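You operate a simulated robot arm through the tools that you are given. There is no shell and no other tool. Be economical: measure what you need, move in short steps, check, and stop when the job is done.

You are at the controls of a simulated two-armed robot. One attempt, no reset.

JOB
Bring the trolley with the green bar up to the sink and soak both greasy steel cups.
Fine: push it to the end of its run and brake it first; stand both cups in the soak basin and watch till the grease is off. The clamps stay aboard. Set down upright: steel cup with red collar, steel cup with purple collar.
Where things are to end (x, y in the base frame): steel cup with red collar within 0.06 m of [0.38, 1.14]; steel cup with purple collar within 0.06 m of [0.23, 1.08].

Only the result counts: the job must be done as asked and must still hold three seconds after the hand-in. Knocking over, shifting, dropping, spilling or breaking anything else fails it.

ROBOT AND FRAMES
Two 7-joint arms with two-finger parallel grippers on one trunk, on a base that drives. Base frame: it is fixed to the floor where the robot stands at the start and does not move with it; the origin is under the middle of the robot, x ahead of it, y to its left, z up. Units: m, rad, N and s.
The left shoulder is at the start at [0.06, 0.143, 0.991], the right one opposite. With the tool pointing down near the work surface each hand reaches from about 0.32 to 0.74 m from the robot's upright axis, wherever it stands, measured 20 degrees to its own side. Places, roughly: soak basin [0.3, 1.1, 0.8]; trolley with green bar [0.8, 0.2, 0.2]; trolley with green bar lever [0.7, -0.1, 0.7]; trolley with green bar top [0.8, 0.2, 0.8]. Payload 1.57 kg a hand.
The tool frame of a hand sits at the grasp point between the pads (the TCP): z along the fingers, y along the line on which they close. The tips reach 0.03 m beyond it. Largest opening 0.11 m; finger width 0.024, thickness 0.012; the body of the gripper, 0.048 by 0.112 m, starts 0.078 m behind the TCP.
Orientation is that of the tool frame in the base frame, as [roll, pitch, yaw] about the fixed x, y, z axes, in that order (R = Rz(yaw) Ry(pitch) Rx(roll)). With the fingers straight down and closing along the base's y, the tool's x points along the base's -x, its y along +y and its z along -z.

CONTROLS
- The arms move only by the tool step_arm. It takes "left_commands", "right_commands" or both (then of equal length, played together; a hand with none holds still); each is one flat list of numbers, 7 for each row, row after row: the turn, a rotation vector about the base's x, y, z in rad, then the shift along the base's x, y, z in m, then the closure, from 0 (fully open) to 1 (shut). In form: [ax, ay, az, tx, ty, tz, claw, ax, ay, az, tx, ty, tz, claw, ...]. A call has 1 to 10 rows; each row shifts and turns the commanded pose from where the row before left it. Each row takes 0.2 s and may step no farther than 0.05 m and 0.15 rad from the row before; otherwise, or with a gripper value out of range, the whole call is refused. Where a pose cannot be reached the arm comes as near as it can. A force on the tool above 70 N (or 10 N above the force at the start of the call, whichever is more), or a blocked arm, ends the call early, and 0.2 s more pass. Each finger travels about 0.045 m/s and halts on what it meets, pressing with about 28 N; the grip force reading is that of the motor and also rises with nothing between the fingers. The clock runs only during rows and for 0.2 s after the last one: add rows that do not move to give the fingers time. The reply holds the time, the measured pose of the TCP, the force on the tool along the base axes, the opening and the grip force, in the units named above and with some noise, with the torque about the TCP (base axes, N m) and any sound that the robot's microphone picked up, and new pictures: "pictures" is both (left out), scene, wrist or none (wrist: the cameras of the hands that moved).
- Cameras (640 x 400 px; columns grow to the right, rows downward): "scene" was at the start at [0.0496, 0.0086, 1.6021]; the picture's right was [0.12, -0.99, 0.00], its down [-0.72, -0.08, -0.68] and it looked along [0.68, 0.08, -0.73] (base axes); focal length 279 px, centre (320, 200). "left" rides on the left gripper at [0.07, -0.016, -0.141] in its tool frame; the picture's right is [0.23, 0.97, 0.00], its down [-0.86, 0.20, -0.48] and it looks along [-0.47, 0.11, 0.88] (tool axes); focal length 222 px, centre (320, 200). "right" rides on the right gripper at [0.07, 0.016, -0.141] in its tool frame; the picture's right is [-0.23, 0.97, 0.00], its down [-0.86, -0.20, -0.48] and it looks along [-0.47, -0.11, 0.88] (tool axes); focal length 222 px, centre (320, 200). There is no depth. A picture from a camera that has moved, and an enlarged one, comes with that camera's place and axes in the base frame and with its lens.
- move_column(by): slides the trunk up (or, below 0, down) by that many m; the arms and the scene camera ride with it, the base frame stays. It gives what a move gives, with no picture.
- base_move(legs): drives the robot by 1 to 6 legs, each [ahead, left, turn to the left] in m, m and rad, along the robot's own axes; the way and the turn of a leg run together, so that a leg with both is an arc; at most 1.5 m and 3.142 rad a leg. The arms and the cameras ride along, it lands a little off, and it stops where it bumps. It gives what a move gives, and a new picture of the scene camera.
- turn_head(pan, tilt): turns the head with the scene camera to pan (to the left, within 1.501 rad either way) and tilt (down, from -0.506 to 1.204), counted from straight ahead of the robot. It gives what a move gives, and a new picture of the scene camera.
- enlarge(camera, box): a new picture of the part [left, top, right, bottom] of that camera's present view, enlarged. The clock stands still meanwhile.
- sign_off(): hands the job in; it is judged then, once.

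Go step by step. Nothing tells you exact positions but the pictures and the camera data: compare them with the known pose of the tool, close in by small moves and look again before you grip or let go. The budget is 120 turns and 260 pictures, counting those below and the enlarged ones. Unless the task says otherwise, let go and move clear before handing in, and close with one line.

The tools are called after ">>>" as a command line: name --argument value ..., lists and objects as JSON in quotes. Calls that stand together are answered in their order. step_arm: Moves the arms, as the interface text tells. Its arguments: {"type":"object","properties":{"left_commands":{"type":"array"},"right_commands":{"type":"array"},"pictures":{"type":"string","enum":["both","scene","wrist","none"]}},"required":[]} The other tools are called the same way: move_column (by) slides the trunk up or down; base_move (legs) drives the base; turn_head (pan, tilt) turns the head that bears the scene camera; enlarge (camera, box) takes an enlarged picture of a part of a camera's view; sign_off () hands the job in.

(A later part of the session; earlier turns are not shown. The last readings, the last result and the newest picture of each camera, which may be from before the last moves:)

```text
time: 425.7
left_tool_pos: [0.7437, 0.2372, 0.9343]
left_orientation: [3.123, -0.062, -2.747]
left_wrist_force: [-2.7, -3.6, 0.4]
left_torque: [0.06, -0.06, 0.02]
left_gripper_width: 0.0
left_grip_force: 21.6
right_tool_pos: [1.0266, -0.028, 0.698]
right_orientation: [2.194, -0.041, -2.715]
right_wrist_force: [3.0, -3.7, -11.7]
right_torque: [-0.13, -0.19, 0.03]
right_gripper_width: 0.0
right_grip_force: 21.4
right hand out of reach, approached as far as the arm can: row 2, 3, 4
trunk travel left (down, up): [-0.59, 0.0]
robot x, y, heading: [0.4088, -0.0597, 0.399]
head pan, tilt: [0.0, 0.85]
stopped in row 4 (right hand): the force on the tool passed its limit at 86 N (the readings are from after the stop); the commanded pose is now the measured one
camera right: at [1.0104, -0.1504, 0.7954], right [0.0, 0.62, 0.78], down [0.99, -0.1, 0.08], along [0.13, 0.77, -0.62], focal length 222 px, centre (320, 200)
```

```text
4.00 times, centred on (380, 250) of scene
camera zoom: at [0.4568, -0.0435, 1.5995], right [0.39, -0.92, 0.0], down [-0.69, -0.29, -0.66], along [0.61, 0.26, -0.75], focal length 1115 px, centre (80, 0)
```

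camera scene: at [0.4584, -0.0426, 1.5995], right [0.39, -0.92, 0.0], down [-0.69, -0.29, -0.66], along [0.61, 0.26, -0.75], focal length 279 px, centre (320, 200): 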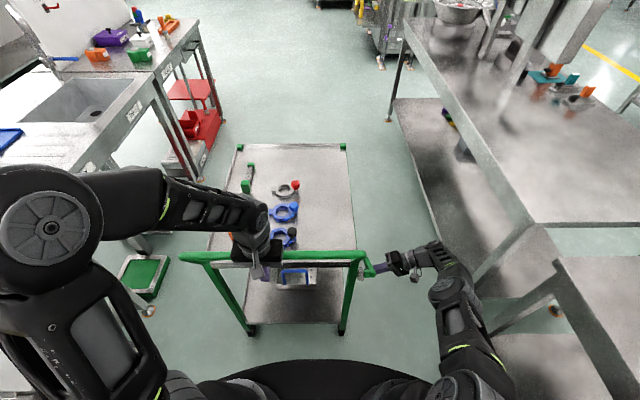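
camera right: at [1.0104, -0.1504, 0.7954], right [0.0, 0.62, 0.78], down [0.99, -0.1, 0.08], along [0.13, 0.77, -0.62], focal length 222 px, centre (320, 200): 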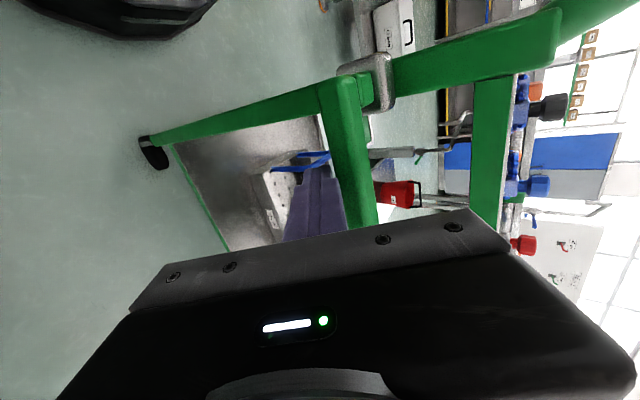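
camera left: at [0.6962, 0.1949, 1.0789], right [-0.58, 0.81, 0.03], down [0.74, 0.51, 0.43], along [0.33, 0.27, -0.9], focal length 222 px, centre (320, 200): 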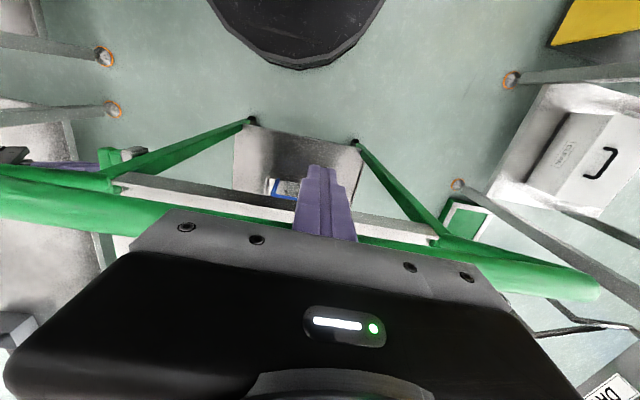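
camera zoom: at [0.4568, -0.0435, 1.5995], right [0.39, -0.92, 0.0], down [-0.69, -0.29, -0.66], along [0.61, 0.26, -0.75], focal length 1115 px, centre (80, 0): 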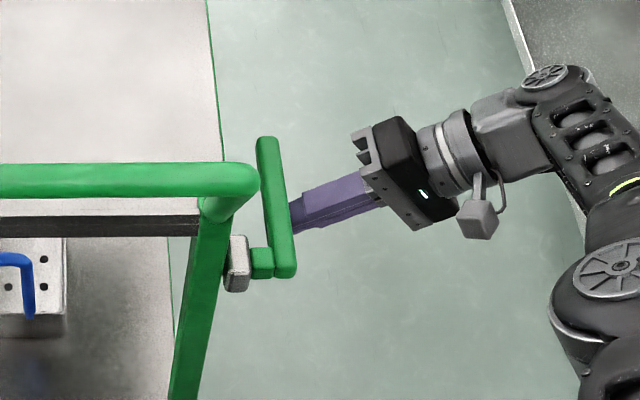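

At this tilt the arm is at its limit. I lower, reduce the tilt to 0.5 rad while moving outward, and then rise beside the handle.

>>> step_arm --right_commands '[0, 0, 0, 0, 0, -0.035, 1, -0.115, -0.049, 0, 0.0078, -0.0184, 0, 1, -0.115, -0.049, 0, 0.0078, -0.0184, 0, 1, -0.115, -0.049, 0, 0.0078, -0.0184, 0, 1, -0.115, -0.049, 0, 0.0078, -0.0184, 0, 1, 0, 0, 0, 0, 0, 0.04, 1, 0, 0, 0, 0, 0, 0.04, 1, 0, 0, 0, 0, 0, 0.04, 1, 0, 0, 0, 0, 0, 0.035, 1]' --pictures "wrist"

>>> enlarge --camera "scene" --box '[320, 200, 440, 300]'

```text
time: 427.7
left_tool_pos: [0.7441, 0.2384, 0.9343]
left_orientation: [3.122, -0.058, -2.747]
left_wrist_force: [-4.2, -0.8, 1.3]
left_torque: [0.02, -0.1, 0.08]
left_gripper_width: 0.0
left_grip_force: 20.9
right_tool_pos: [1.0542, -0.0999, 0.8439]
right_orientation: [2.688, -0.045, -2.735]
right_wrist_force: [0.4, -0.6, -0.3]
right_torque: [-0.03, 0.0, 0.02]
right_gripper_width: 0.0
right_grip_force: 21.5
right hand out of reach, approached as far as the arm can: row 1
trunk travel left (down, up): [-0.59, 0.0]
robot x, y, heading: [0.4136, -0.061, 0.394]
head pan, tilt: [0.0, 0.85]
camera right: at [1.0138, -0.1673, 0.981], right [-0.12, 0.9, 0.42], down [0.95, -0.01, 0.3], along [0.28, 0.43, -0.86], focal length 222 px, centre (320, 200)
```

right: 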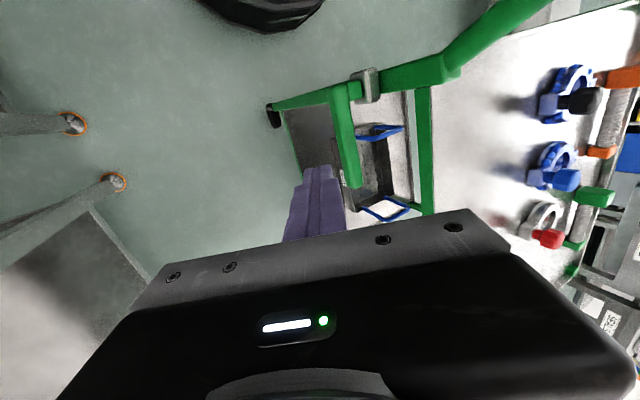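

```text
4.00 times, centred on (380, 250) of scene
camera zoom: at [0.4554, -0.0438, 1.5995], right [0.39, -0.92, 0.0], down [-0.69, -0.29, -0.66], along [0.61, 0.26, -0.75], focal length 1115 px, centre (80, 0)
```

zoom: 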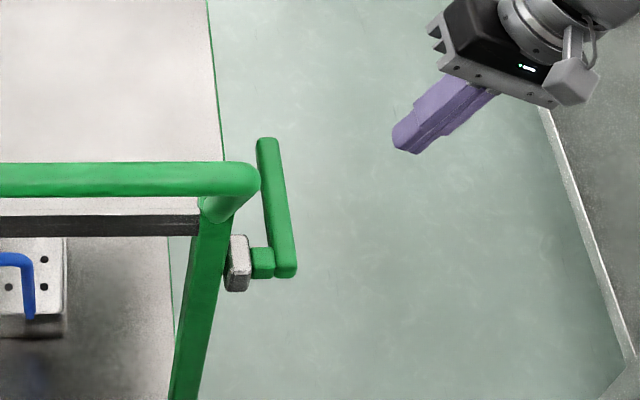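

The handle is level from along 0.867 to 1.006, z≈0.71. I tilt a bit more and bring the fingertips over it.

>>> step_arm --right_commands '[0.135, 0.058, 0, 0.0175, 0.0074, -0.02, 1, 0.135, 0.058, 0, 0.0175, 0.0074, -0.02, 1, 0, 0, 0, -0.0113, 0.0267, 0, 1, 0, 0, 0, -0.0113, 0.0267, 0, 1, 0, 0, 0, -0.0113, 0.0267, 0, 1]' --pictures "wrist"

>>> enlarge --camera "scene" --box '[320, 200, 440, 300]'

```text
time: 428.9
left_tool_pos: [0.7458, 0.2373, 0.9346]
left_orientation: [3.123, -0.058, -2.748]
left_wrist_force: [-4.3, -0.6, 0.2]
left_torque: [-0.03, -0.14, 0.07]
left_gripper_width: 0.0
left_grip_force: 21.4
right_tool_pos: [1.0533, -0.0047, 0.8052]
right_orientation: [2.394, -0.044, -2.721]
right_wrist_force: [1.0, -0.2, 0.3]
right_torque: [0.02, 0.01, 0.01]
right_gripper_width: 0.0
right_grip_force: 21.1
trunk travel left (down, up): [-0.59, 0.0]
robot x, y, heading: [0.4114, -0.0607, 0.397]
head pan, tilt: [0.0, 0.85]
camera right: at [1.0304, -0.107, 0.9225], right [-0.06, 0.76, 0.65], down [0.98, -0.08, 0.18], along [0.19, 0.65, -0.74], focal length 222 px, centre (320, 200)
```

right: 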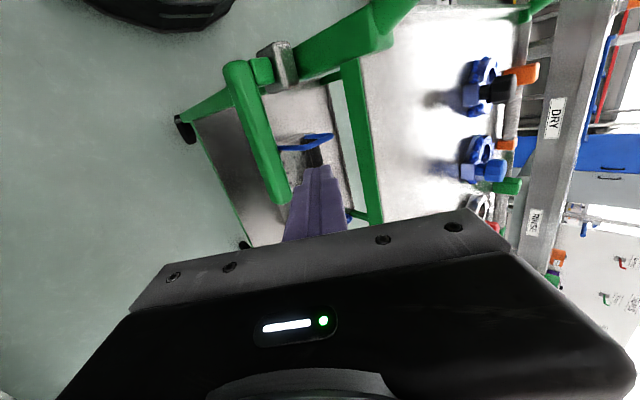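

```text
4.00 times, centred on (380, 250) of scene
camera zoom: at [0.4556, -0.0438, 1.5995], right [0.39, -0.92, 0.0], down [-0.69, -0.29, -0.66], along [0.61, 0.26, -0.75], focal length 1115 px, centre (80, 0)
```

zoom: 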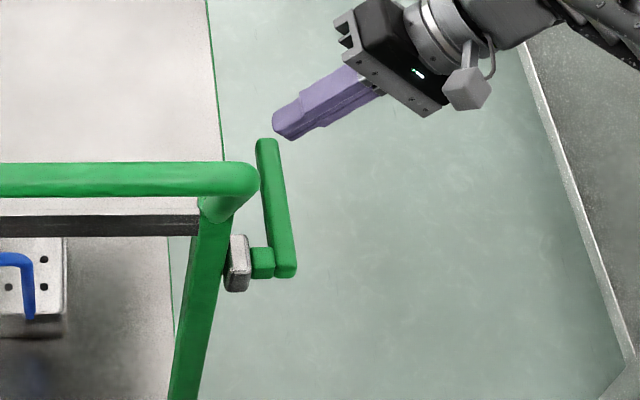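

The fingers are above the handle. Pressing the bar forward with the left hand, I push the handle down.

>>> step_arm --right_commands '[0, 0, 0, 0, 0, -0.028, 1, 0, 0, 0, 0, 0, -0.029, 1, 0, 0, 0, 0.0018, 0.0008, -0.018, 1, 0, 0, 0, 0.0018, 0.0008, -0.018, 1, 0, 0, 0, -0.0037, -0.0016, -0.0175, 1, 0, 0, 0, -0.0037, -0.0016, -0.0175, 1]' --left_commands '[0, 0, 0, 0.0046, 0.002, 0, 1, 0, 0, 0, 0.0046, 0.002, 0, 1, 0, 0, 0, 0, 0, 0, 1, 0, 0, 0, 0, 0, 0, 1, 0, 0, 0, 0, 0, 0, 1, 0, 0, 0, 0, 0, 0, 1]' --pictures "wrist"

```text
time: 430.3
left_tool_pos: [0.7439, 0.2363, 0.9354]
left_orientation: [3.117, -0.071, -2.748]
left_wrist_force: [-41.9, -26.3, -0.6]
left_torque: [0.72, -1.05, 0.3]
left_gripper_width: 0.0
left_grip_force: 21.5
right_tool_pos: [1.0435, -0.0089, 0.6816]
right_orientation: [2.395, -0.039, -2.722]
right_wrist_force: [-0.8, 0.5, 2.1]
right_torque: [0.02, 0.07, -0.02]
right_gripper_width: 0.0
right_grip_force: 21.3
right hand out of reach, approached as far as the arm can: row 6
trunk travel left (down, up): [-0.59, 0.0]
robot x, y, heading: [0.4149, -0.0624, 0.394]
head pan, tilt: [0.0, 0.85]
camera right: at [1.0188, -0.1119, 0.7985], right [-0.06, 0.76, 0.65], down [0.98, -0.08, 0.18], along [0.19, 0.65, -0.74], focal length 222 px, centre (320, 200)
camera left: at [0.6977, 0.1962, 1.08], right [-0.58, 0.81, 0.04], down [0.75, 0.51, 0.42], along [0.32, 0.27, -0.91], focal length 222 px, centre (320, 200)
```

right: 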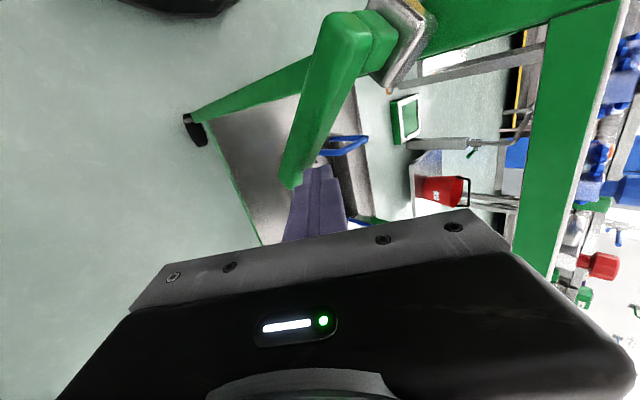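
left: 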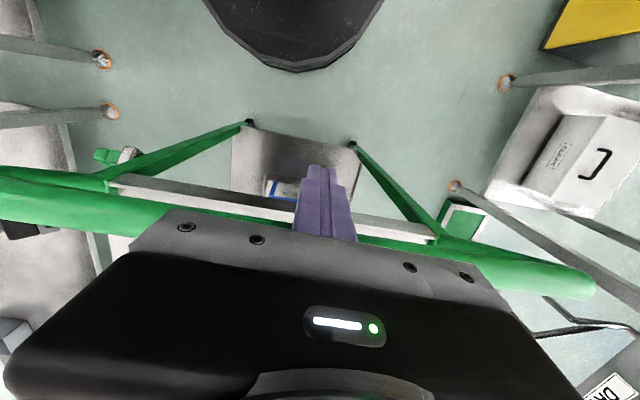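

The handle follows (about 47°). I continue down and back along the arc while the left hand holds with about 49 N.

>>> step_arm --right_commands '[0, 0, 0, -0.0063, -0.0026, -0.018, 1, 0, 0, 0, -0.0063, -0.0026, -0.018, 1, 0, 0, 0, -0.0134, -0.0056, -0.0105, 1, 0, 0, 0, -0.0134, -0.0056, -0.0105, 1, 0, 0, 0, -0.0157, -0.0066, -0.007, 1, 0, 0, 0, -0.0166, -0.007, -0.004, 1]' --left_commands '[0, 0, 0, 0, 0, 0, 1, 0, 0, 0, 0, 0, 0, 1, 0, 0, 0, 0, 0, 0, 1, 0, 0, 0, 0, 0, 0, 1, 0, 0, 0, 0, 0, 0, 1, 0, 0, 0, 0, 0, 0, 1]' --pictures "wrist"

>>> enlarge --camera "scene" --box '[320, 200, 440, 300]'

```text
time: 431.5
left_tool_pos: [0.742, 0.2373, 0.9331]
left_orientation: [3.118, -0.082, -2.748]
left_wrist_force: [-14.5, -8.0, 7.4]
left_torque: [0.33, -0.48, 0.22]
left_gripper_width: 0.0
left_grip_force: 21.1
right_tool_pos: [1.0065, -0.0203, 0.6301]
right_orientation: [2.393, -0.002, -2.751]
right_wrist_force: [8.7, 4.6, 0.7]
right_torque: [0.21, -0.14, -0.17]
right_gripper_width: 0.0002
right_grip_force: 20.8
right hand out of reach, approached as far as the arm can: row 2
trunk travel left (down, up): [-0.59, 0.0]
robot x, y, heading: [0.4114, -0.0609, 0.397]
head pan, tilt: [0.0, 0.85]
stopped in row 6 (right hand): the force on the tool passed its limit at 78 N (the readings are from after the stop); the commanded pose is now the measured one
camera right: at [0.975, -0.1242, 0.7439], right [-0.06, 0.75, 0.66], down [0.97, -0.11, 0.21], along [0.23, 0.65, -0.72], focal length 222 px, centre (320, 200)
camera left: at [0.6988, 0.1969, 1.0787], right [-0.58, 0.81, 0.04], down [0.75, 0.52, 0.41], along [0.31, 0.27, -0.91], focal length 222 px, centre (320, 200)
```

right: 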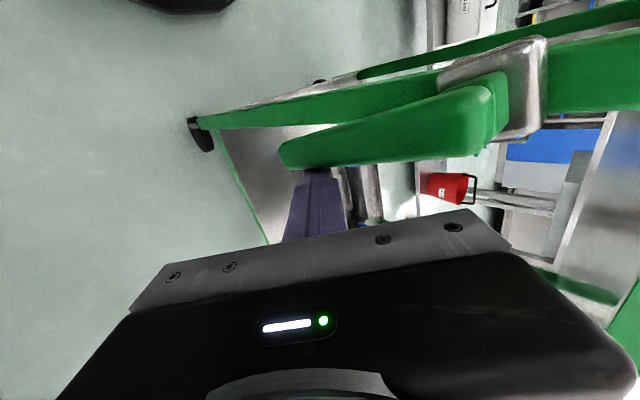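
left: 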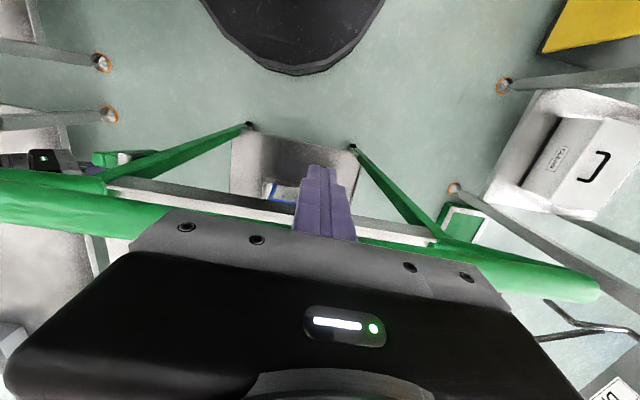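

```text
4.00 times, centred on (380, 250) of scene
camera zoom: at [0.4549, -0.0445, 1.5996], right [0.39, -0.92, 0.0], down [-0.69, -0.29, -0.66], along [0.61, 0.26, -0.75], focal length 1115 px, centre (80, 0)
```

zoom: 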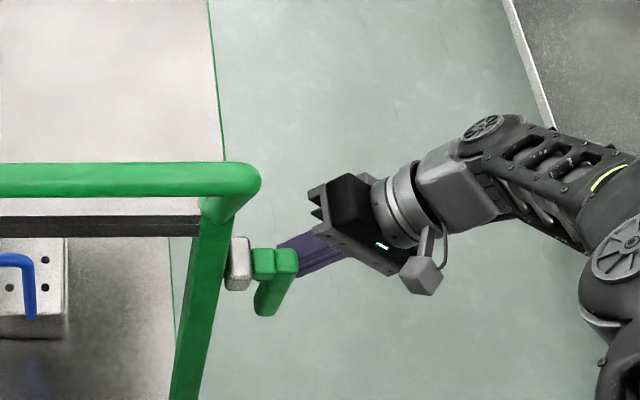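

The lever is at its stop again and this time the bar stayed put (0.800). I withdraw both hands carefully.

>>> step_arm --right_commands '[0, 0, 0, 0.02, 0.008, 0, 1, 0, 0, 0, 0.018, 0.008, 0.01, 1, -0.115, -0.049, 0, 0.012, -0.02, 0.03, 1, -0.115, -0.049, 0, 0.01, -0.025, 0.03, 1, -0.115, -0.049, 0, 0.01, -0.025, 0.03, 1, 0, 0, 0, 0.005, -0.01, 0.045, 1, 0, 0, 0, 0, 0, 0.05, 1, -0.115, -0.049, 0, 0, 0, 0.045, 1, -0.115, -0.049, 0, 0, 0, 0.045, 1, -0.115, -0.049, 0, 0, 0, 0.045, 1]' --left_commands '[0, 0, 0, 0, 0, 0, 1, 0, 0, 0, 0, 0, 0, 1, 0, 0, 0, 0, 0, 0, 1, 0, 0, 0, -0.0276, -0.0117, 0, 1, 0, 0, 0, -0.0184, -0.0078, 0, 1, 0, 0, 0, 0, 0, 0.045, 1, 0, 0, 0, 0, 0, 0.045, 1, 0, 0, 0, 0, 0, 0.045, 1, 0, 0, 0, 0, 0, 0.045, 1, 0, 0, 0, 0, 0, 0, 1]' --pictures "wrist"

>>> enlarge --camera "scene" --box '[320, 200, 440, 300]'

```text
time: 433.7
left_tool_pos: [0.6986, 0.2201, 1.1141]
left_orientation: [3.118, -0.08, -2.747]
left_wrist_force: [-0.8, -0.3, 0.8]
left_torque: [-0.02, 0.01, -0.02]
left_gripper_width: 0.0002
left_grip_force: 21.8
right_tool_pos: [1.074, -0.0876, 0.9643]
right_orientation: [-3.138, 0.001, -2.756]
right_wrist_force: [-0.2, -0.3, 0.7]
right_torque: [-0.01, 0.0, 0.0]
right_gripper_width: 0.0
right_grip_force: 21.3
right hand out of reach, approached as far as the arm can: row 2
trunk travel left (down, up): [-0.59, 0.0]
robot x, y, heading: [0.4107, -0.0585, 0.398]
head pan, tilt: [0.0, 0.85]
camera right: at [1.0037, -0.0985, 1.1056], right [-0.16, 0.99, 0.0], down [0.87, 0.14, 0.48], along [0.48, 0.07, -0.88], focal length 222 px, centre (320, 200)
camera left: at [0.6526, 0.1804, 1.2587], right [-0.58, 0.81, 0.04], down [0.75, 0.52, 0.41], along [0.32, 0.27, -0.91], focal length 222 px, centre (320, 200)
```

right: 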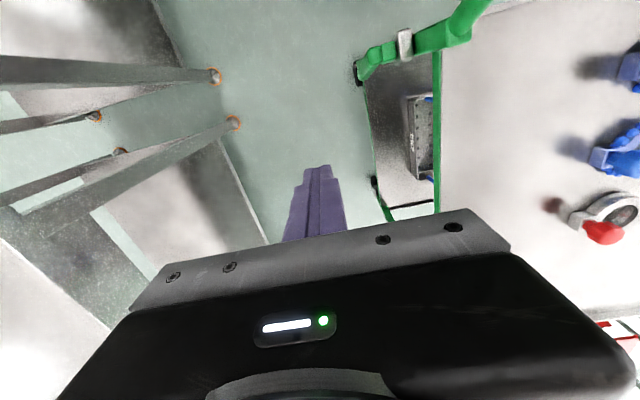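
left: 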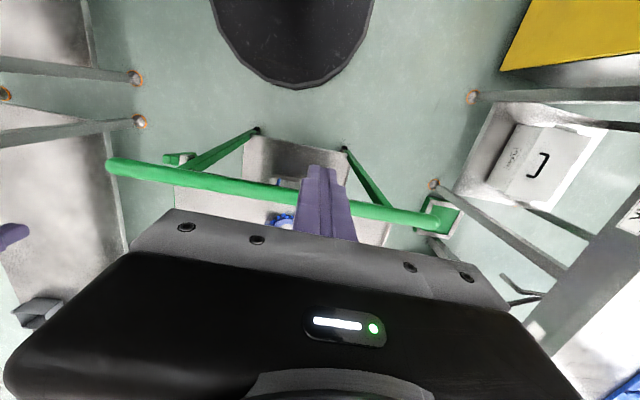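

```text
4.00 times, centred on (380, 250) of scene
camera zoom: at [0.4561, -0.0425, 1.5994], right [0.39, -0.92, 0.0], down [-0.69, -0.29, -0.66], along [0.61, 0.26, -0.75], focal length 1115 px, centre (80, 0)
```

zoom: 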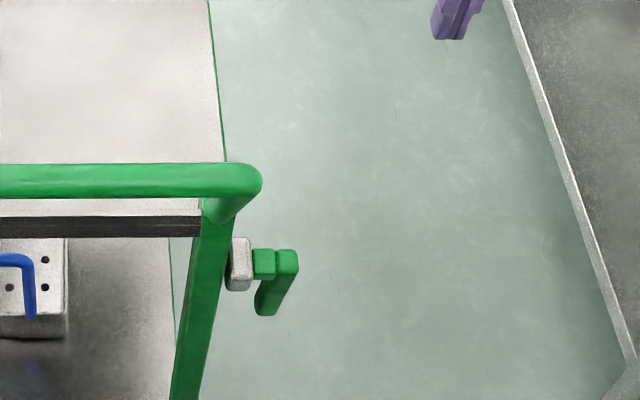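

Trolley at the end, lever down. I raise the hands and go back to look at the cups.

>>> step_arm --right_commands '[0, 0, 0, -0.01, -0.004, 0.045, 1, 0, 0, 0, -0.01, -0.004, 0.045, 0.5, 0, 0, 0, -0.01, -0.004, 0.045, 0, 0, 0, 0, 0, 0, 0.015, 0]' --left_commands '[0.0, 0.0, 0, 0, 0, 0, 0.5, 0, 0, 0, 0, 0, 0, 0, 0, 0, 0, 0, 0, 0, 0, 0, 0, 0, 0, 0, 0, 0]' --pictures "none"

>>> base_move --legs '[[-0.27, 0, 0], [0, 0.3, 0], [0, 0, 1.22]]'

>>> enlarge --camera "scene" --box '[300, 80, 460, 190]'

```text
time: 434.7
left_tool_pos: [0.6987, 0.2201, 1.1131]
left_orientation: [3.12, -0.08, -2.747]
left_wrist_force: [0.4, -0.1, -0.4]
left_torque: [-0.02, -0.03, 0.01]
left_gripper_width: 0.084
left_grip_force: 0.0
right_tool_pos: [1.0431, -0.0979, 1.1103]
right_orientation: [-3.139, -0.001, -2.751]
right_wrist_force: [0.5, -0.2, -0.4]
right_torque: [0.0, -0.01, -0.06]
right_gripper_width: 0.0661
right_grip_force: 0.0
trunk travel left (down, up): [-0.59, 0.0]
robot x, y, heading: [0.4101, -0.0638, 0.401]
head pan, tilt: [0.0, 0.85]
```

```text
time: 441.3
left_tool_pos: [-0.1196, 0.4764, 1.1133]
left_orientation: [3.118, -0.079, -1.518]
left_wrist_force: [0.3, -0.8, 0.7]
left_torque: [-0.03, -0.01, 0.0]
left_gripper_width: 0.1104
left_grip_force: 0.1
right_tool_pos: [0.2978, 0.6927, 1.1104]
right_orientation: [-3.14, 0.001, -1.525]
right_wrist_force: [0.1, -0.1, -0.1]
right_torque: [0.0, 0.03, 0.01]
right_gripper_width: 0.1098
right_grip_force: 0.0
trunk travel left (down, up): [-0.59, 0.0]
robot x, y, heading: [0.0497, 0.1084, 1.626]
head pan, tilt: [0.0, 0.85]
camera scene: at [0.0476, 0.1588, 1.5995], right [1.0, 0.06, 0.0], down [0.04, -0.75, -0.66], along [-0.04, 0.66, -0.75], focal length 279 px, centre (320, 200)
```

scene: 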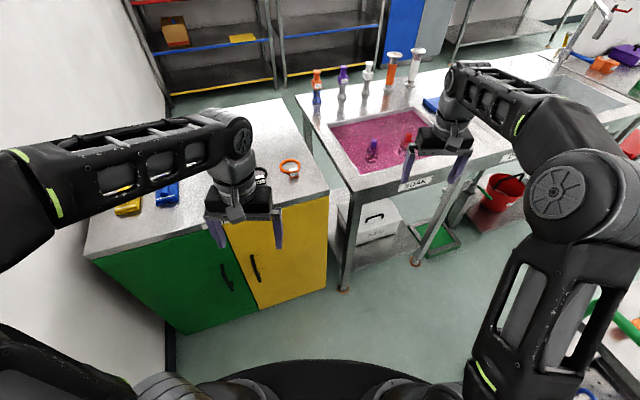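

```text
3.64 times, centred on (380, 135) of scene
camera zoom: at [0.0476, 0.1588, 1.5995], right [1.0, 0.06, 0.0], down [0.04, -0.75, -0.66], along [-0.04, 0.66, -0.75], focal length 1014 px, centre (102, 436)
```

zoom: 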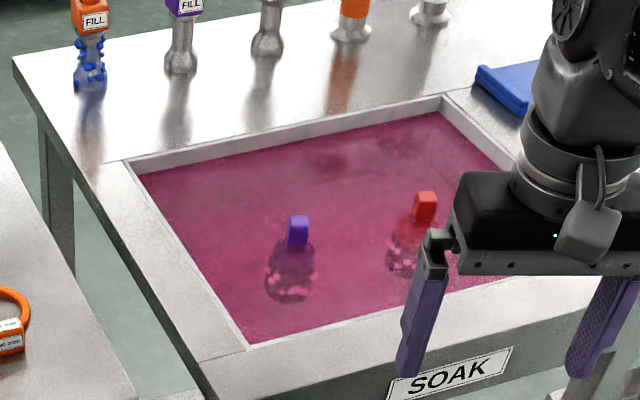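

I wait again, now with the trolley properly docked.

>>> base_move --legs '[[0, -0.1, 0], [0, 0, -1.6], [0, 0, 1.6], [0, 0, -1.6], [0, 0, 1.6]]'

>>> enlarge --camera "scene" --box '[310, 100, 420, 180]'

```text
time: 458.1
left_tool_pos: [0.0132, 0.4935, 1.1132]
left_orientation: [3.12, -0.08, -1.599]
left_wrist_force: [-1.0, -0.2, 0.1]
left_torque: [-0.02, 0.0, -0.02]
left_gripper_width: 0.1099
left_grip_force: 0.0
right_tool_pos: [0.4444, 0.6775, 1.1117]
right_orientation: [-3.139, 0.001, -1.601]
right_wrist_force: [0.2, 0.5, 0.3]
right_torque: [-0.02, 0.0, -0.01]
right_gripper_width: 0.1102
right_grip_force: 0.1
trunk travel left (down, up): [-0.59, 0.0]
robot x, y, heading: [0.1551, 0.1162, 1.545]
head pan, tilt: [0.0, 0.85]
camera scene: at [0.1536, 0.1647, 1.5995], right [1.0, -0.02, 0.0], down [-0.02, -0.75, -0.66], along [0.01, 0.66, -0.75], focal length 279 px, centre (320, 200)
```

scene: 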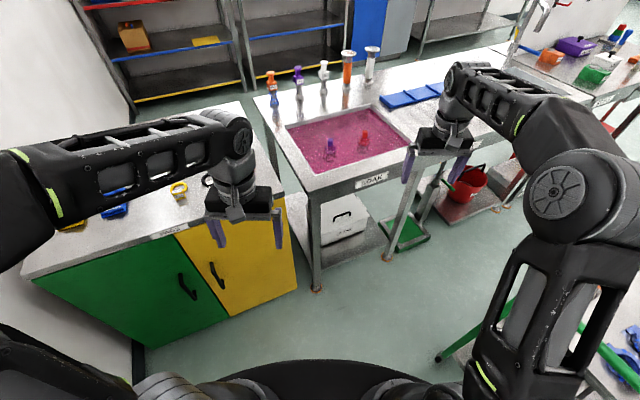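

```text
5.00 times, centred on (365, 140) of scene
camera zoom: at [0.1536, 0.1647, 1.5995], right [1.0, -0.02, 0.0], down [-0.02, -0.75, -0.66], along [0.01, 0.66, -0.75], focal length 1394 px, centre (95, 500)
```

zoom: 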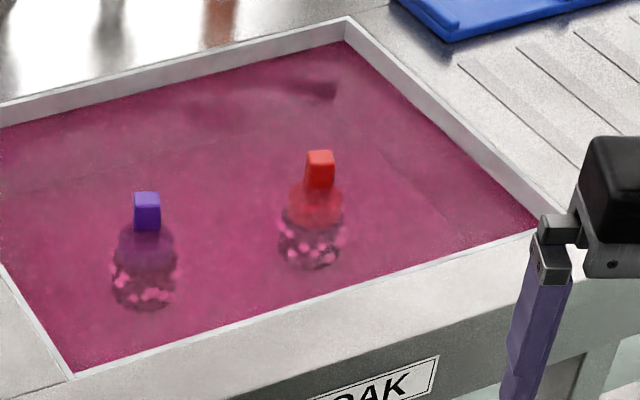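

The lumps look fewer now. I wait on.

>>> base_move --legs '[[0, 0, -1.6], [0, 0, 1.6], [0, 0, -1.6], [0, 0, 1.6], [0, 0, -1.6], [0, 0, 1.65]]'

>>> enlarge --camera "scene" --box '[310, 100, 420, 180]'

```text
time: 481.9
left_tool_pos: [-0.0176, 0.4803, 1.1128]
left_orientation: [3.118, -0.08, -1.514]
left_wrist_force: [0.7, -0.1, 0.4]
left_torque: [-0.03, 0.01, 0.0]
left_gripper_width: 0.1099
left_grip_force: 0.0
right_tool_pos: [0.3973, 0.6994, 1.1122]
right_orientation: [-3.14, 0.001, -1.518]
right_wrist_force: [0.3, 0.4, 0.4]
right_torque: [0.0, 0.0, -0.02]
right_gripper_width: 0.11
right_grip_force: 0.1
trunk travel left (down, up): [-0.59, 0.0]
robot x, y, heading: [0.1508, 0.1183, 1.632]
head pan, tilt: [0.0, 0.85]
camera scene: at [0.1495, 0.1646, 1.5995], right [1.0, 0.06, 0.0], down [0.05, -0.75, -0.66], along [-0.04, 0.66, -0.75], focal length 279 px, centre (320, 200)
```

scene: 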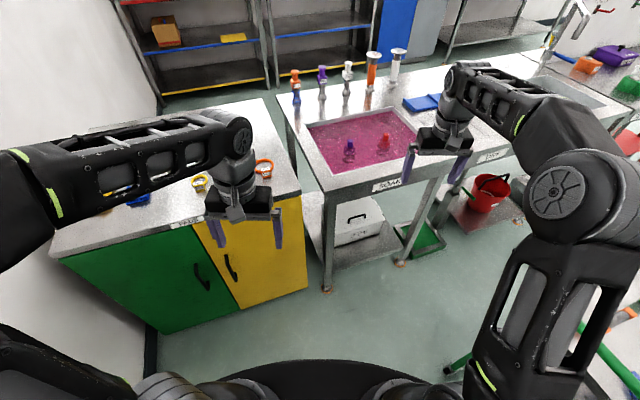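

```text
5.00 times, centred on (365, 140) of scene
camera zoom: at [0.1495, 0.1646, 1.5995], right [1.0, 0.06, 0.0], down [0.05, -0.75, -0.66], along [-0.04, 0.66, -0.75], focal length 1394 px, centre (95, 500)
```

zoom: 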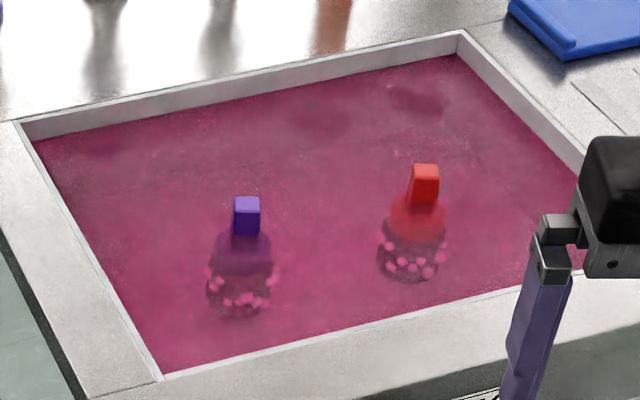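

Still there. I wait longer.

>>> base_move --legs '[[0, 0, -2.8], [0, 0, 2.8], [0, 0, -2.8], [0, 0, 2.8], [0, 0, -2.8], [0, 0, 2.8]]'

>>> enlarge --camera "scene" --box '[310, 100, 420, 180]'

>>> base_move --legs '[[0, 0, -2.8], [0, 0, 2.8], [0, 0, -2.8], [0, 0, 2.8], [0, 0, -2.8], [0, 0, 2.8]]'

>>> enlarge --camera "scene" --box '[310, 100, 420, 180]'

```text
time: 521.5
left_tool_pos: [-0.0154, 0.4826, 1.1135]
left_orientation: [3.119, -0.08, -1.524]
left_wrist_force: [0.0, -0.3, 0.2]
left_torque: [0.0, 0.02, -0.02]
left_gripper_width: 0.11
left_grip_force: 0.1
right_tool_pos: [0.4026, 0.6968, 1.1117]
right_orientation: [-3.141, 0.001, -1.53]
right_wrist_force: [0.3, 0.0, 0.4]
right_torque: [-0.04, -0.01, 0.01]
right_gripper_width: 0.11
right_grip_force: 0.0
trunk travel left (down, up): [-0.59, 0.0]
robot x, y, heading: [0.1524, 0.1157, 1.626]
head pan, tilt: [0.0, 0.85]
camera scene: at [0.15, 0.1646, 1.5995], right [1.0, 0.05, 0.0], down [0.04, -0.75, -0.66], along [-0.03, 0.66, -0.75], focal length 279 px, centre (320, 200)
```

scene: 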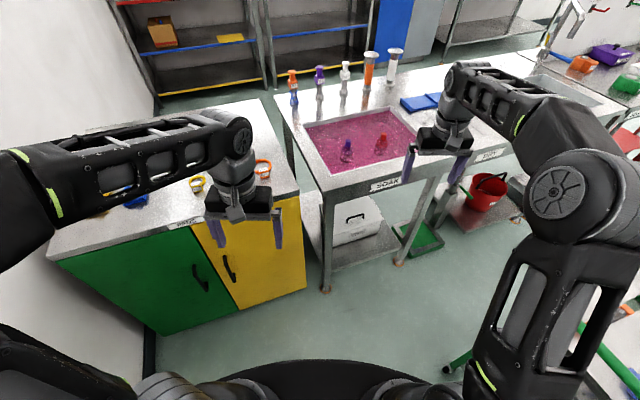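

```text
5.00 times, centred on (365, 140) of scene
camera zoom: at [0.15, 0.1646, 1.5995], right [1.0, 0.05, 0.0], down [0.04, -0.75, -0.66], along [-0.03, 0.66, -0.75], focal length 1394 px, centre (95, 500)
```

zoom: 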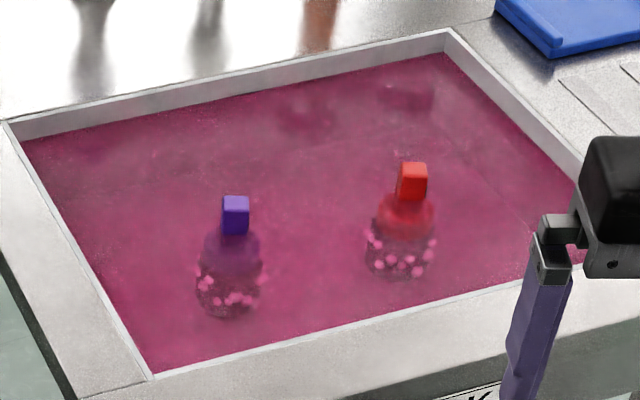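

```text
time: 561.2
left_tool_pos: [-0.0446, 0.468, 1.1128]
left_orientation: [3.118, -0.081, -1.445]
left_wrist_force: [-0.5, 0.2, 0.0]
left_torque: [-0.01, 0.0, 0.02]
left_gripper_width: 0.1097
left_grip_force: 0.0
right_tool_pos: [0.3549, 0.715, 1.1118]
right_orientation: [-3.14, 0.003, -1.447]
right_wrist_force: [0.2, 0.1, 0.3]
right_torque: [0.02, -0.02, 0.0]
right_gripper_width: 0.1099
right_grip_force: 0.1
trunk travel left (down, up): [-0.59, 0.0]
robot x, y, heading: [0.1517, 0.1203, 1.706]
head pan, tilt: [0.0, 0.85]
camera scene: at [0.1461, 0.1642, 1.5995], right [0.99, 0.13, 0.0], down [0.1, -0.74, -0.66], along [-0.09, 0.65, -0.75], focal length 279 px, centre (320, 200)
```

scene: 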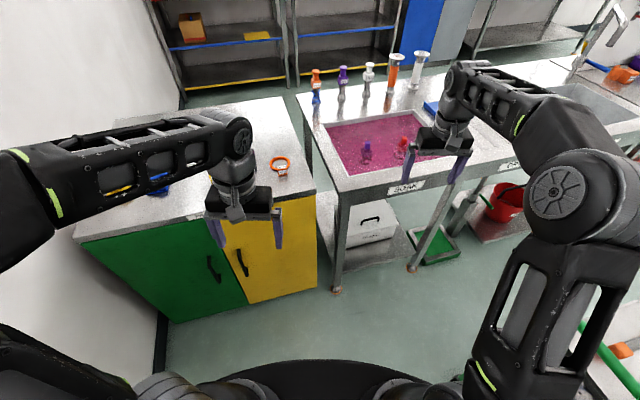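

```text
5.00 times, centred on (365, 140) of scene
camera zoom: at [0.1461, 0.1642, 1.5995], right [0.99, 0.13, 0.0], down [0.1, -0.74, -0.66], along [-0.09, 0.65, -0.75], focal length 1394 px, centre (95, 500)
```

zoom: 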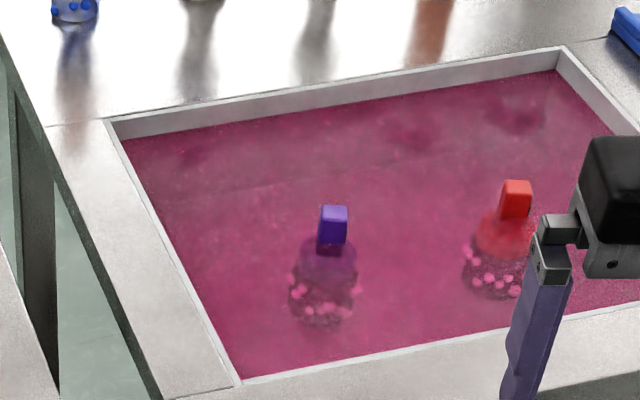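

Eight minutes without visible change; soaking may simply take long. I wait in longer blocks before looking again.

>>> base_move --legs '[[0, 0, -2.9], [0, 0, 2.8], [0, 0, -2.8], [0, 0, 2.8], [0, 0, -2.8], [0, 0, 2.8]]'

>>> base_move --legs '[[0, 0, -2.8], [0, 0, 2.8], [0, 0, -2.8], [0, 0, 2.8], [0, 0, -2.8], [0, 0, 2.8]]'

>>> enlarge --camera "scene" --box '[310, 100, 420, 180]'

```text
time: 601.5
left_tool_pos: [0.0289, 0.4998, 1.1119]
left_orientation: [3.119, -0.081, -1.641]
left_wrist_force: [-0.2, 1.0, -0.5]
left_torque: [0.06, 0.01, 0.0]
left_gripper_width: 0.11
left_grip_force: 0.2
right_tool_pos: [0.4681, 0.6628, 1.11]
right_orientation: [-3.14, 0.002, -1.646]
right_wrist_force: [-0.1, -0.9, 0.3]
right_torque: [0.01, 0.0, 0.01]
right_gripper_width: 0.1102
right_grip_force: 0.0
trunk travel left (down, up): [-0.59, 0.0]
robot x, y, heading: [0.1496, 0.1163, 1.504]
head pan, tilt: [0.0, 0.85]
camera scene: at [0.1557, 0.1646, 1.5995], right [1.0, -0.06, 0.0], down [-0.05, -0.75, -0.66], along [0.04, 0.66, -0.75], focal length 279 px, centre (320, 200)
```

scene: 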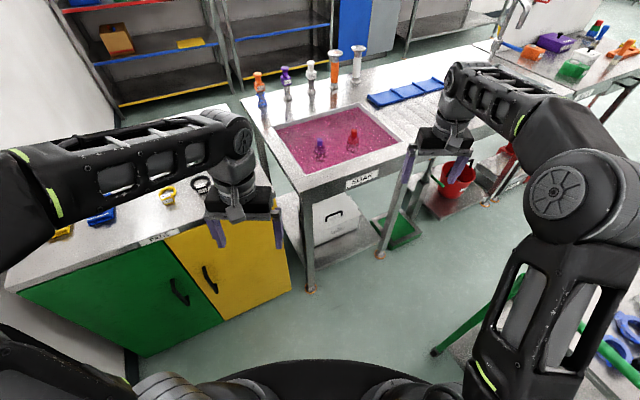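

```text
time: 641.5
left_tool_pos: [0.0335, 0.5004, 1.1128]
left_orientation: [3.118, -0.08, -1.653]
left_wrist_force: [0.9, 0.0, 0.3]
left_torque: [0.0, 0.02, -0.03]
left_gripper_width: 0.1102
left_grip_force: 0.1
right_tool_pos: [0.4748, 0.6604, 1.1112]
right_orientation: [-3.14, 0.001, -1.658]
right_wrist_force: [0.8, -0.1, -0.5]
right_torque: [0.01, 0.0, 0.0]
right_gripper_width: 0.1099
right_grip_force: 0.1
trunk travel left (down, up): [-0.59, 0.0]
robot x, y, heading: [0.1522, 0.1178, 1.495]
head pan, tilt: [0.0, 0.85]
camera scene: at [0.1562, 0.1645, 1.5995], right [1.0, -0.08, 0.0], down [-0.06, -0.75, -0.66], along [0.05, 0.66, -0.75], focal length 279 px, centre (320, 200)
```

scene: 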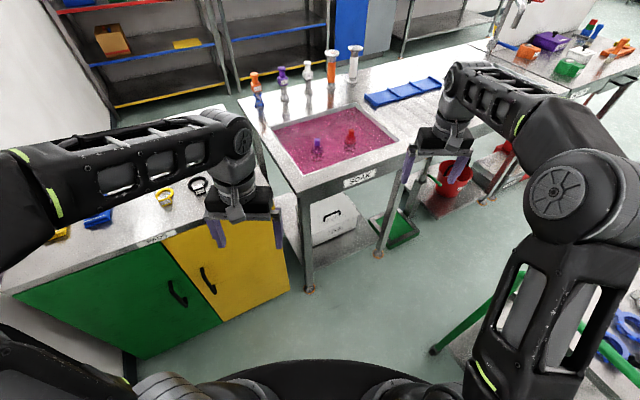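

```text
5.00 times, centred on (365, 140) of scene
camera zoom: at [0.1562, 0.1645, 1.5995], right [1.0, -0.08, 0.0], down [-0.06, -0.75, -0.66], along [0.05, 0.66, -0.75], focal length 1394 px, centre (95, 500)
```

zoom: 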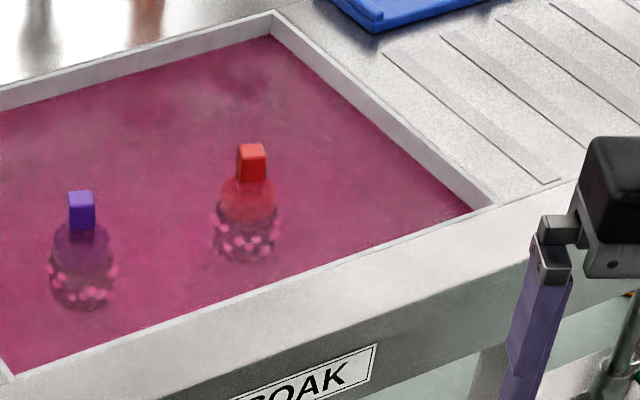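

Still no change, so perhaps the soak only counts for cups put in after proper docking. I will lift each cup out, look at the grease, and set it back. This time I can grip straight down. I drive up to the basin.

>>> base_move --legs '[[0, 0, 0.105], [0, -0.17, 0], [0.4, 0, 0]]'

>>> step_arm --right_commands '[0, 0, 0, 0, 0, 0, 0]' --pictures "wrist"

```text
time: 645.6
left_tool_pos: [0.1511, 0.893, 1.1123]
left_orientation: [3.117, -0.081, -1.547]
left_wrist_force: [0.7, 0.1, -0.5]
left_torque: [-0.01, -0.03, 0.01]
left_gripper_width: 0.1099
left_grip_force: 0.1
right_tool_pos: [0.5745, 1.0985, 1.1113]
right_orientation: [-3.14, 0.0, -1.551]
right_wrist_force: [-0.2, 0.1, -0.7]
right_torque: [-0.03, 0.02, 0.02]
right_gripper_width: 0.11
right_grip_force: 0.1
trunk travel left (down, up): [-0.59, 0.0]
robot x, y, heading: [0.3078, 0.524, 1.595]
head pan, tilt: [0.0, 0.85]
camera scene: at [0.3094, 0.5718, 1.5995], right [1.0, 0.03, 0.0], down [0.02, -0.75, -0.66], along [-0.02, 0.66, -0.75], focal length 279 px, centre (320, 200)
```

scene: 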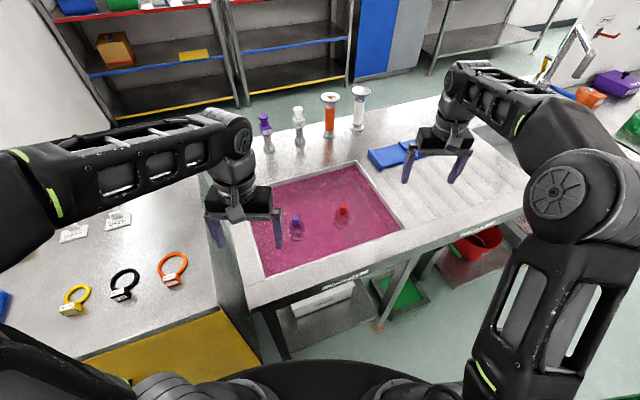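

```text
time: 646.0
left_tool_pos: [0.1527, 0.8916, 1.1137]
left_orientation: [3.118, -0.08, -1.547]
left_wrist_force: [0.6, -0.2, 0.3]
left_torque: [0.01, 0.01, -0.03]
left_gripper_width: 0.1099
left_grip_force: 0.0
right_tool_pos: [0.5738, 1.0976, 1.1106]
right_orientation: [-3.14, 0.001, -1.553]
right_wrist_force: [0.4, 0.0, 0.4]
right_torque: [-0.01, 0.0, 0.03]
right_gripper_width: 0.1101
right_grip_force: 0.0
trunk travel left (down, up): [-0.59, 0.0]
robot x, y, heading: [0.3101, 0.5198, 1.596]
head pan, tilt: [0.0, 0.85]
camera right: at [0.5592, 1.0276, 1.2517], right [-0.98, 0.21, 0.0], down [0.18, 0.86, 0.48], along [0.1, 0.47, -0.88], focal length 222 px, centre (320, 200)
```

right: 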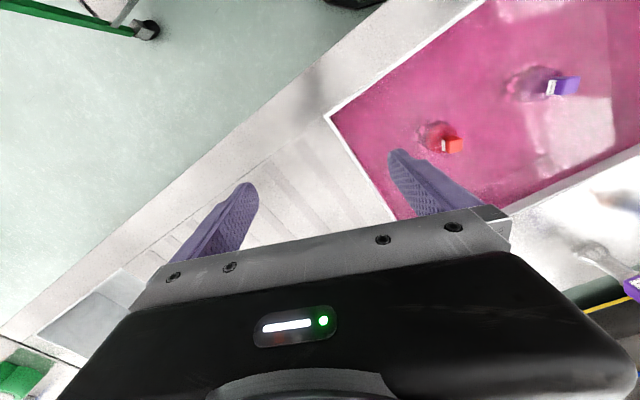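

I see small labels on the tabs; I look closer.

>>> enlarge --camera "right" --box '[400, 50, 600, 175]'

>>> enlarge --camera "scene" --box '[270, 190, 370, 250]'

```text
3.20 times, centred on (500, 112) of right
camera zoom: at [0.5592, 1.0276, 1.2517], right [-0.98, 0.21, 0.0], down [0.18, 0.86, 0.48], along [0.1, 0.47, -0.88], focal length 711 px, centre (-256, 480)
```

zoom: 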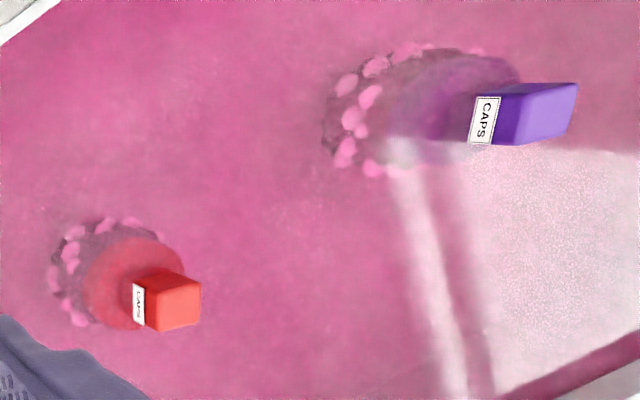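

```text
6.40 times, centred on (320, 220) of scene
camera zoom: at [0.3094, 0.571, 1.5995], right [1.0, 0.03, 0.0], down [0.02, -0.75, -0.66], along [-0.02, 0.66, -0.75], focal length 1784 px, centre (320, 72)
```

zoom: 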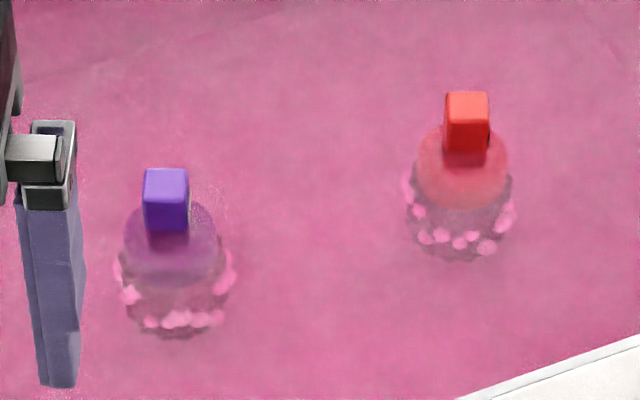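

The grease sits on both as before. I move the right hand over the red cup.

>>> step_arm --right_commands '[0, 0, 0, -0.041, 0.0137, 0, 0, 0, 0, 0, -0.041, 0.0137, 0, 0, 0, 0, 0, -0.041, 0.0137, 0, 0, 0, 0, 0, -0.041, 0.0137, 0, 0, 0, 0, 0, -0.041, 0.0137, 0, 0, 0, 0, 0, 0, 0, -0.05, 0, 0, 0, 0, 0, 0, -0.05, 0]' --pictures "wrist"

```text
time: 647.6
left_tool_pos: [0.1524, 0.8909, 1.1119]
left_orientation: [3.119, -0.082, -1.549]
left_wrist_force: [-0.7, 1.1, -0.9]
left_torque: [0.01, 0.01, 0.01]
left_gripper_width: 0.1099
left_grip_force: 0.0
right_tool_pos: [0.4619, 1.1355, 1.0139]
right_orientation: [-3.139, 0.001, -1.551]
right_wrist_force: [-0.4, -0.5, -0.1]
right_torque: [0.01, 0.01, 0.0]
right_gripper_width: 0.11
right_grip_force: 0.1
right hand out of reach, approached as far as the arm can: row 3, 4, 5
trunk travel left (down, up): [-0.59, 0.0]
robot x, y, heading: [0.3082, 0.5185, 1.604]
head pan, tilt: [0.0, 0.85]
camera right: at [0.4466, 1.0656, 1.1533], right [-0.98, 0.21, 0.0], down [0.18, 0.86, 0.48], along [0.1, 0.47, -0.88], focal length 222 px, centre (320, 200)
```

right: 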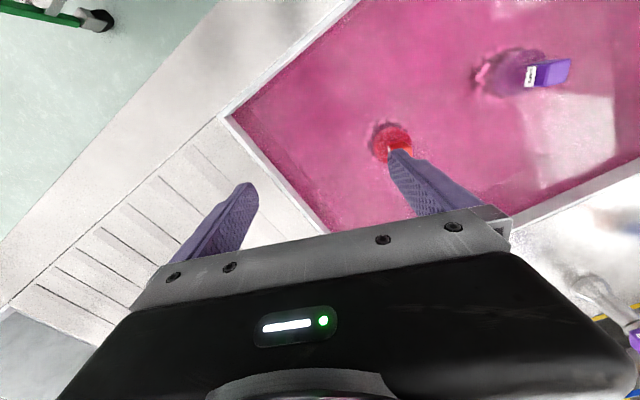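

>>> step_arm --right_commands '[0, 0, 0, -0.031, 0.0103, 0, 0, 0, 0, 0, -0.031, 0.0103, 0, 0, 0, 0, 0, -0.031, 0.0103, 0, 0]' --pictures "wrist"

```text
time: 648.4
left_tool_pos: [0.1521, 0.8923, 1.1132]
left_orientation: [3.119, -0.082, -1.549]
left_wrist_force: [-0.4, -1.2, -0.1]
left_torque: [-0.01, -0.02, 0.04]
left_gripper_width: 0.1102
left_grip_force: 0.0
right_tool_pos: [0.367, 1.1695, 1.0125]
right_orientation: [-3.138, 0.003, -1.554]
right_wrist_force: [-0.3, 0.0, 0.9]
right_torque: [-0.03, -0.05, 0.02]
right_gripper_width: 0.1102
right_grip_force: 0.0
trunk travel left (down, up): [-0.59, 0.0]
robot x, y, heading: [0.3123, 0.5228, 1.601]
head pan, tilt: [0.0, 0.85]
camera right: at [0.3524, 1.099, 1.1527], right [-0.98, 0.21, 0.0], down [0.18, 0.86, 0.48], along [0.1, 0.47, -0.88], focal length 222 px, centre (320, 200)
```

right: 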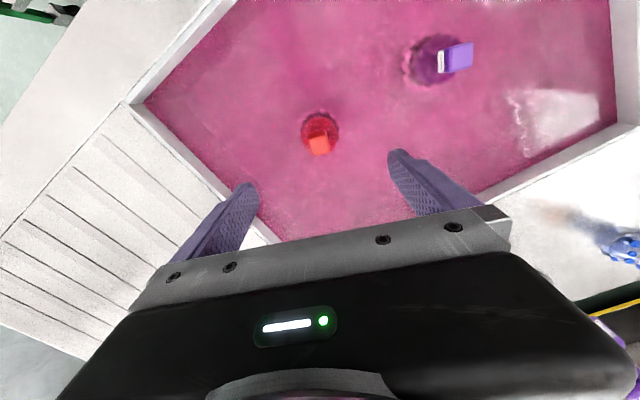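

Red tab exactly under the hand. I lower and grip.

>>> step_arm --right_commands '[0, 0, 0, 0.001, -0.001, -0.04, 0, 0, 0, 0, 0.001, -0.001, -0.04, 0, 0, 0, 0, 0, 0, -0.035, 0, 0, 0, 0, 0, 0, -0.03, 0.2, 0, 0, 0, 0, 0, 0, 0.5, 0, 0, 0, 0, 0, 0, 0.8, 0, 0, 0, 0, 0, 0, 1, 0, 0, 0, 0, 0, 0, 1]' --pictures "wrist"

```text
time: 650.2
left_tool_pos: [0.152, 0.8928, 1.1126]
left_orientation: [3.117, -0.081, -1.547]
left_wrist_force: [0.3, 0.0, 0.8]
left_torque: [-0.01, -0.01, 0.0]
left_gripper_width: 0.1102
left_grip_force: 0.0
right_tool_pos: [0.3688, 1.1688, 0.8664]
right_orientation: [-3.14, 0.003, -1.553]
right_wrist_force: [-0.2, 1.3, -0.1]
right_torque: [0.02, 0.07, 0.0]
right_gripper_width: 0.051
right_grip_force: 24.5
trunk travel left (down, up): [-0.59, 0.0]
robot x, y, heading: [0.3104, 0.524, 1.598]
head pan, tilt: [0.0, 0.85]
camera right: at [0.3551, 1.0989, 1.0074], right [-0.98, 0.21, 0.0], down [0.18, 0.86, 0.48], along [0.1, 0.47, -0.88], focal length 222 px, centre (320, 200)
```

right: 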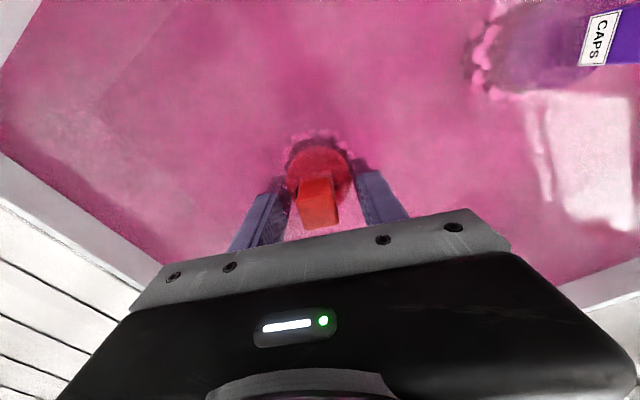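

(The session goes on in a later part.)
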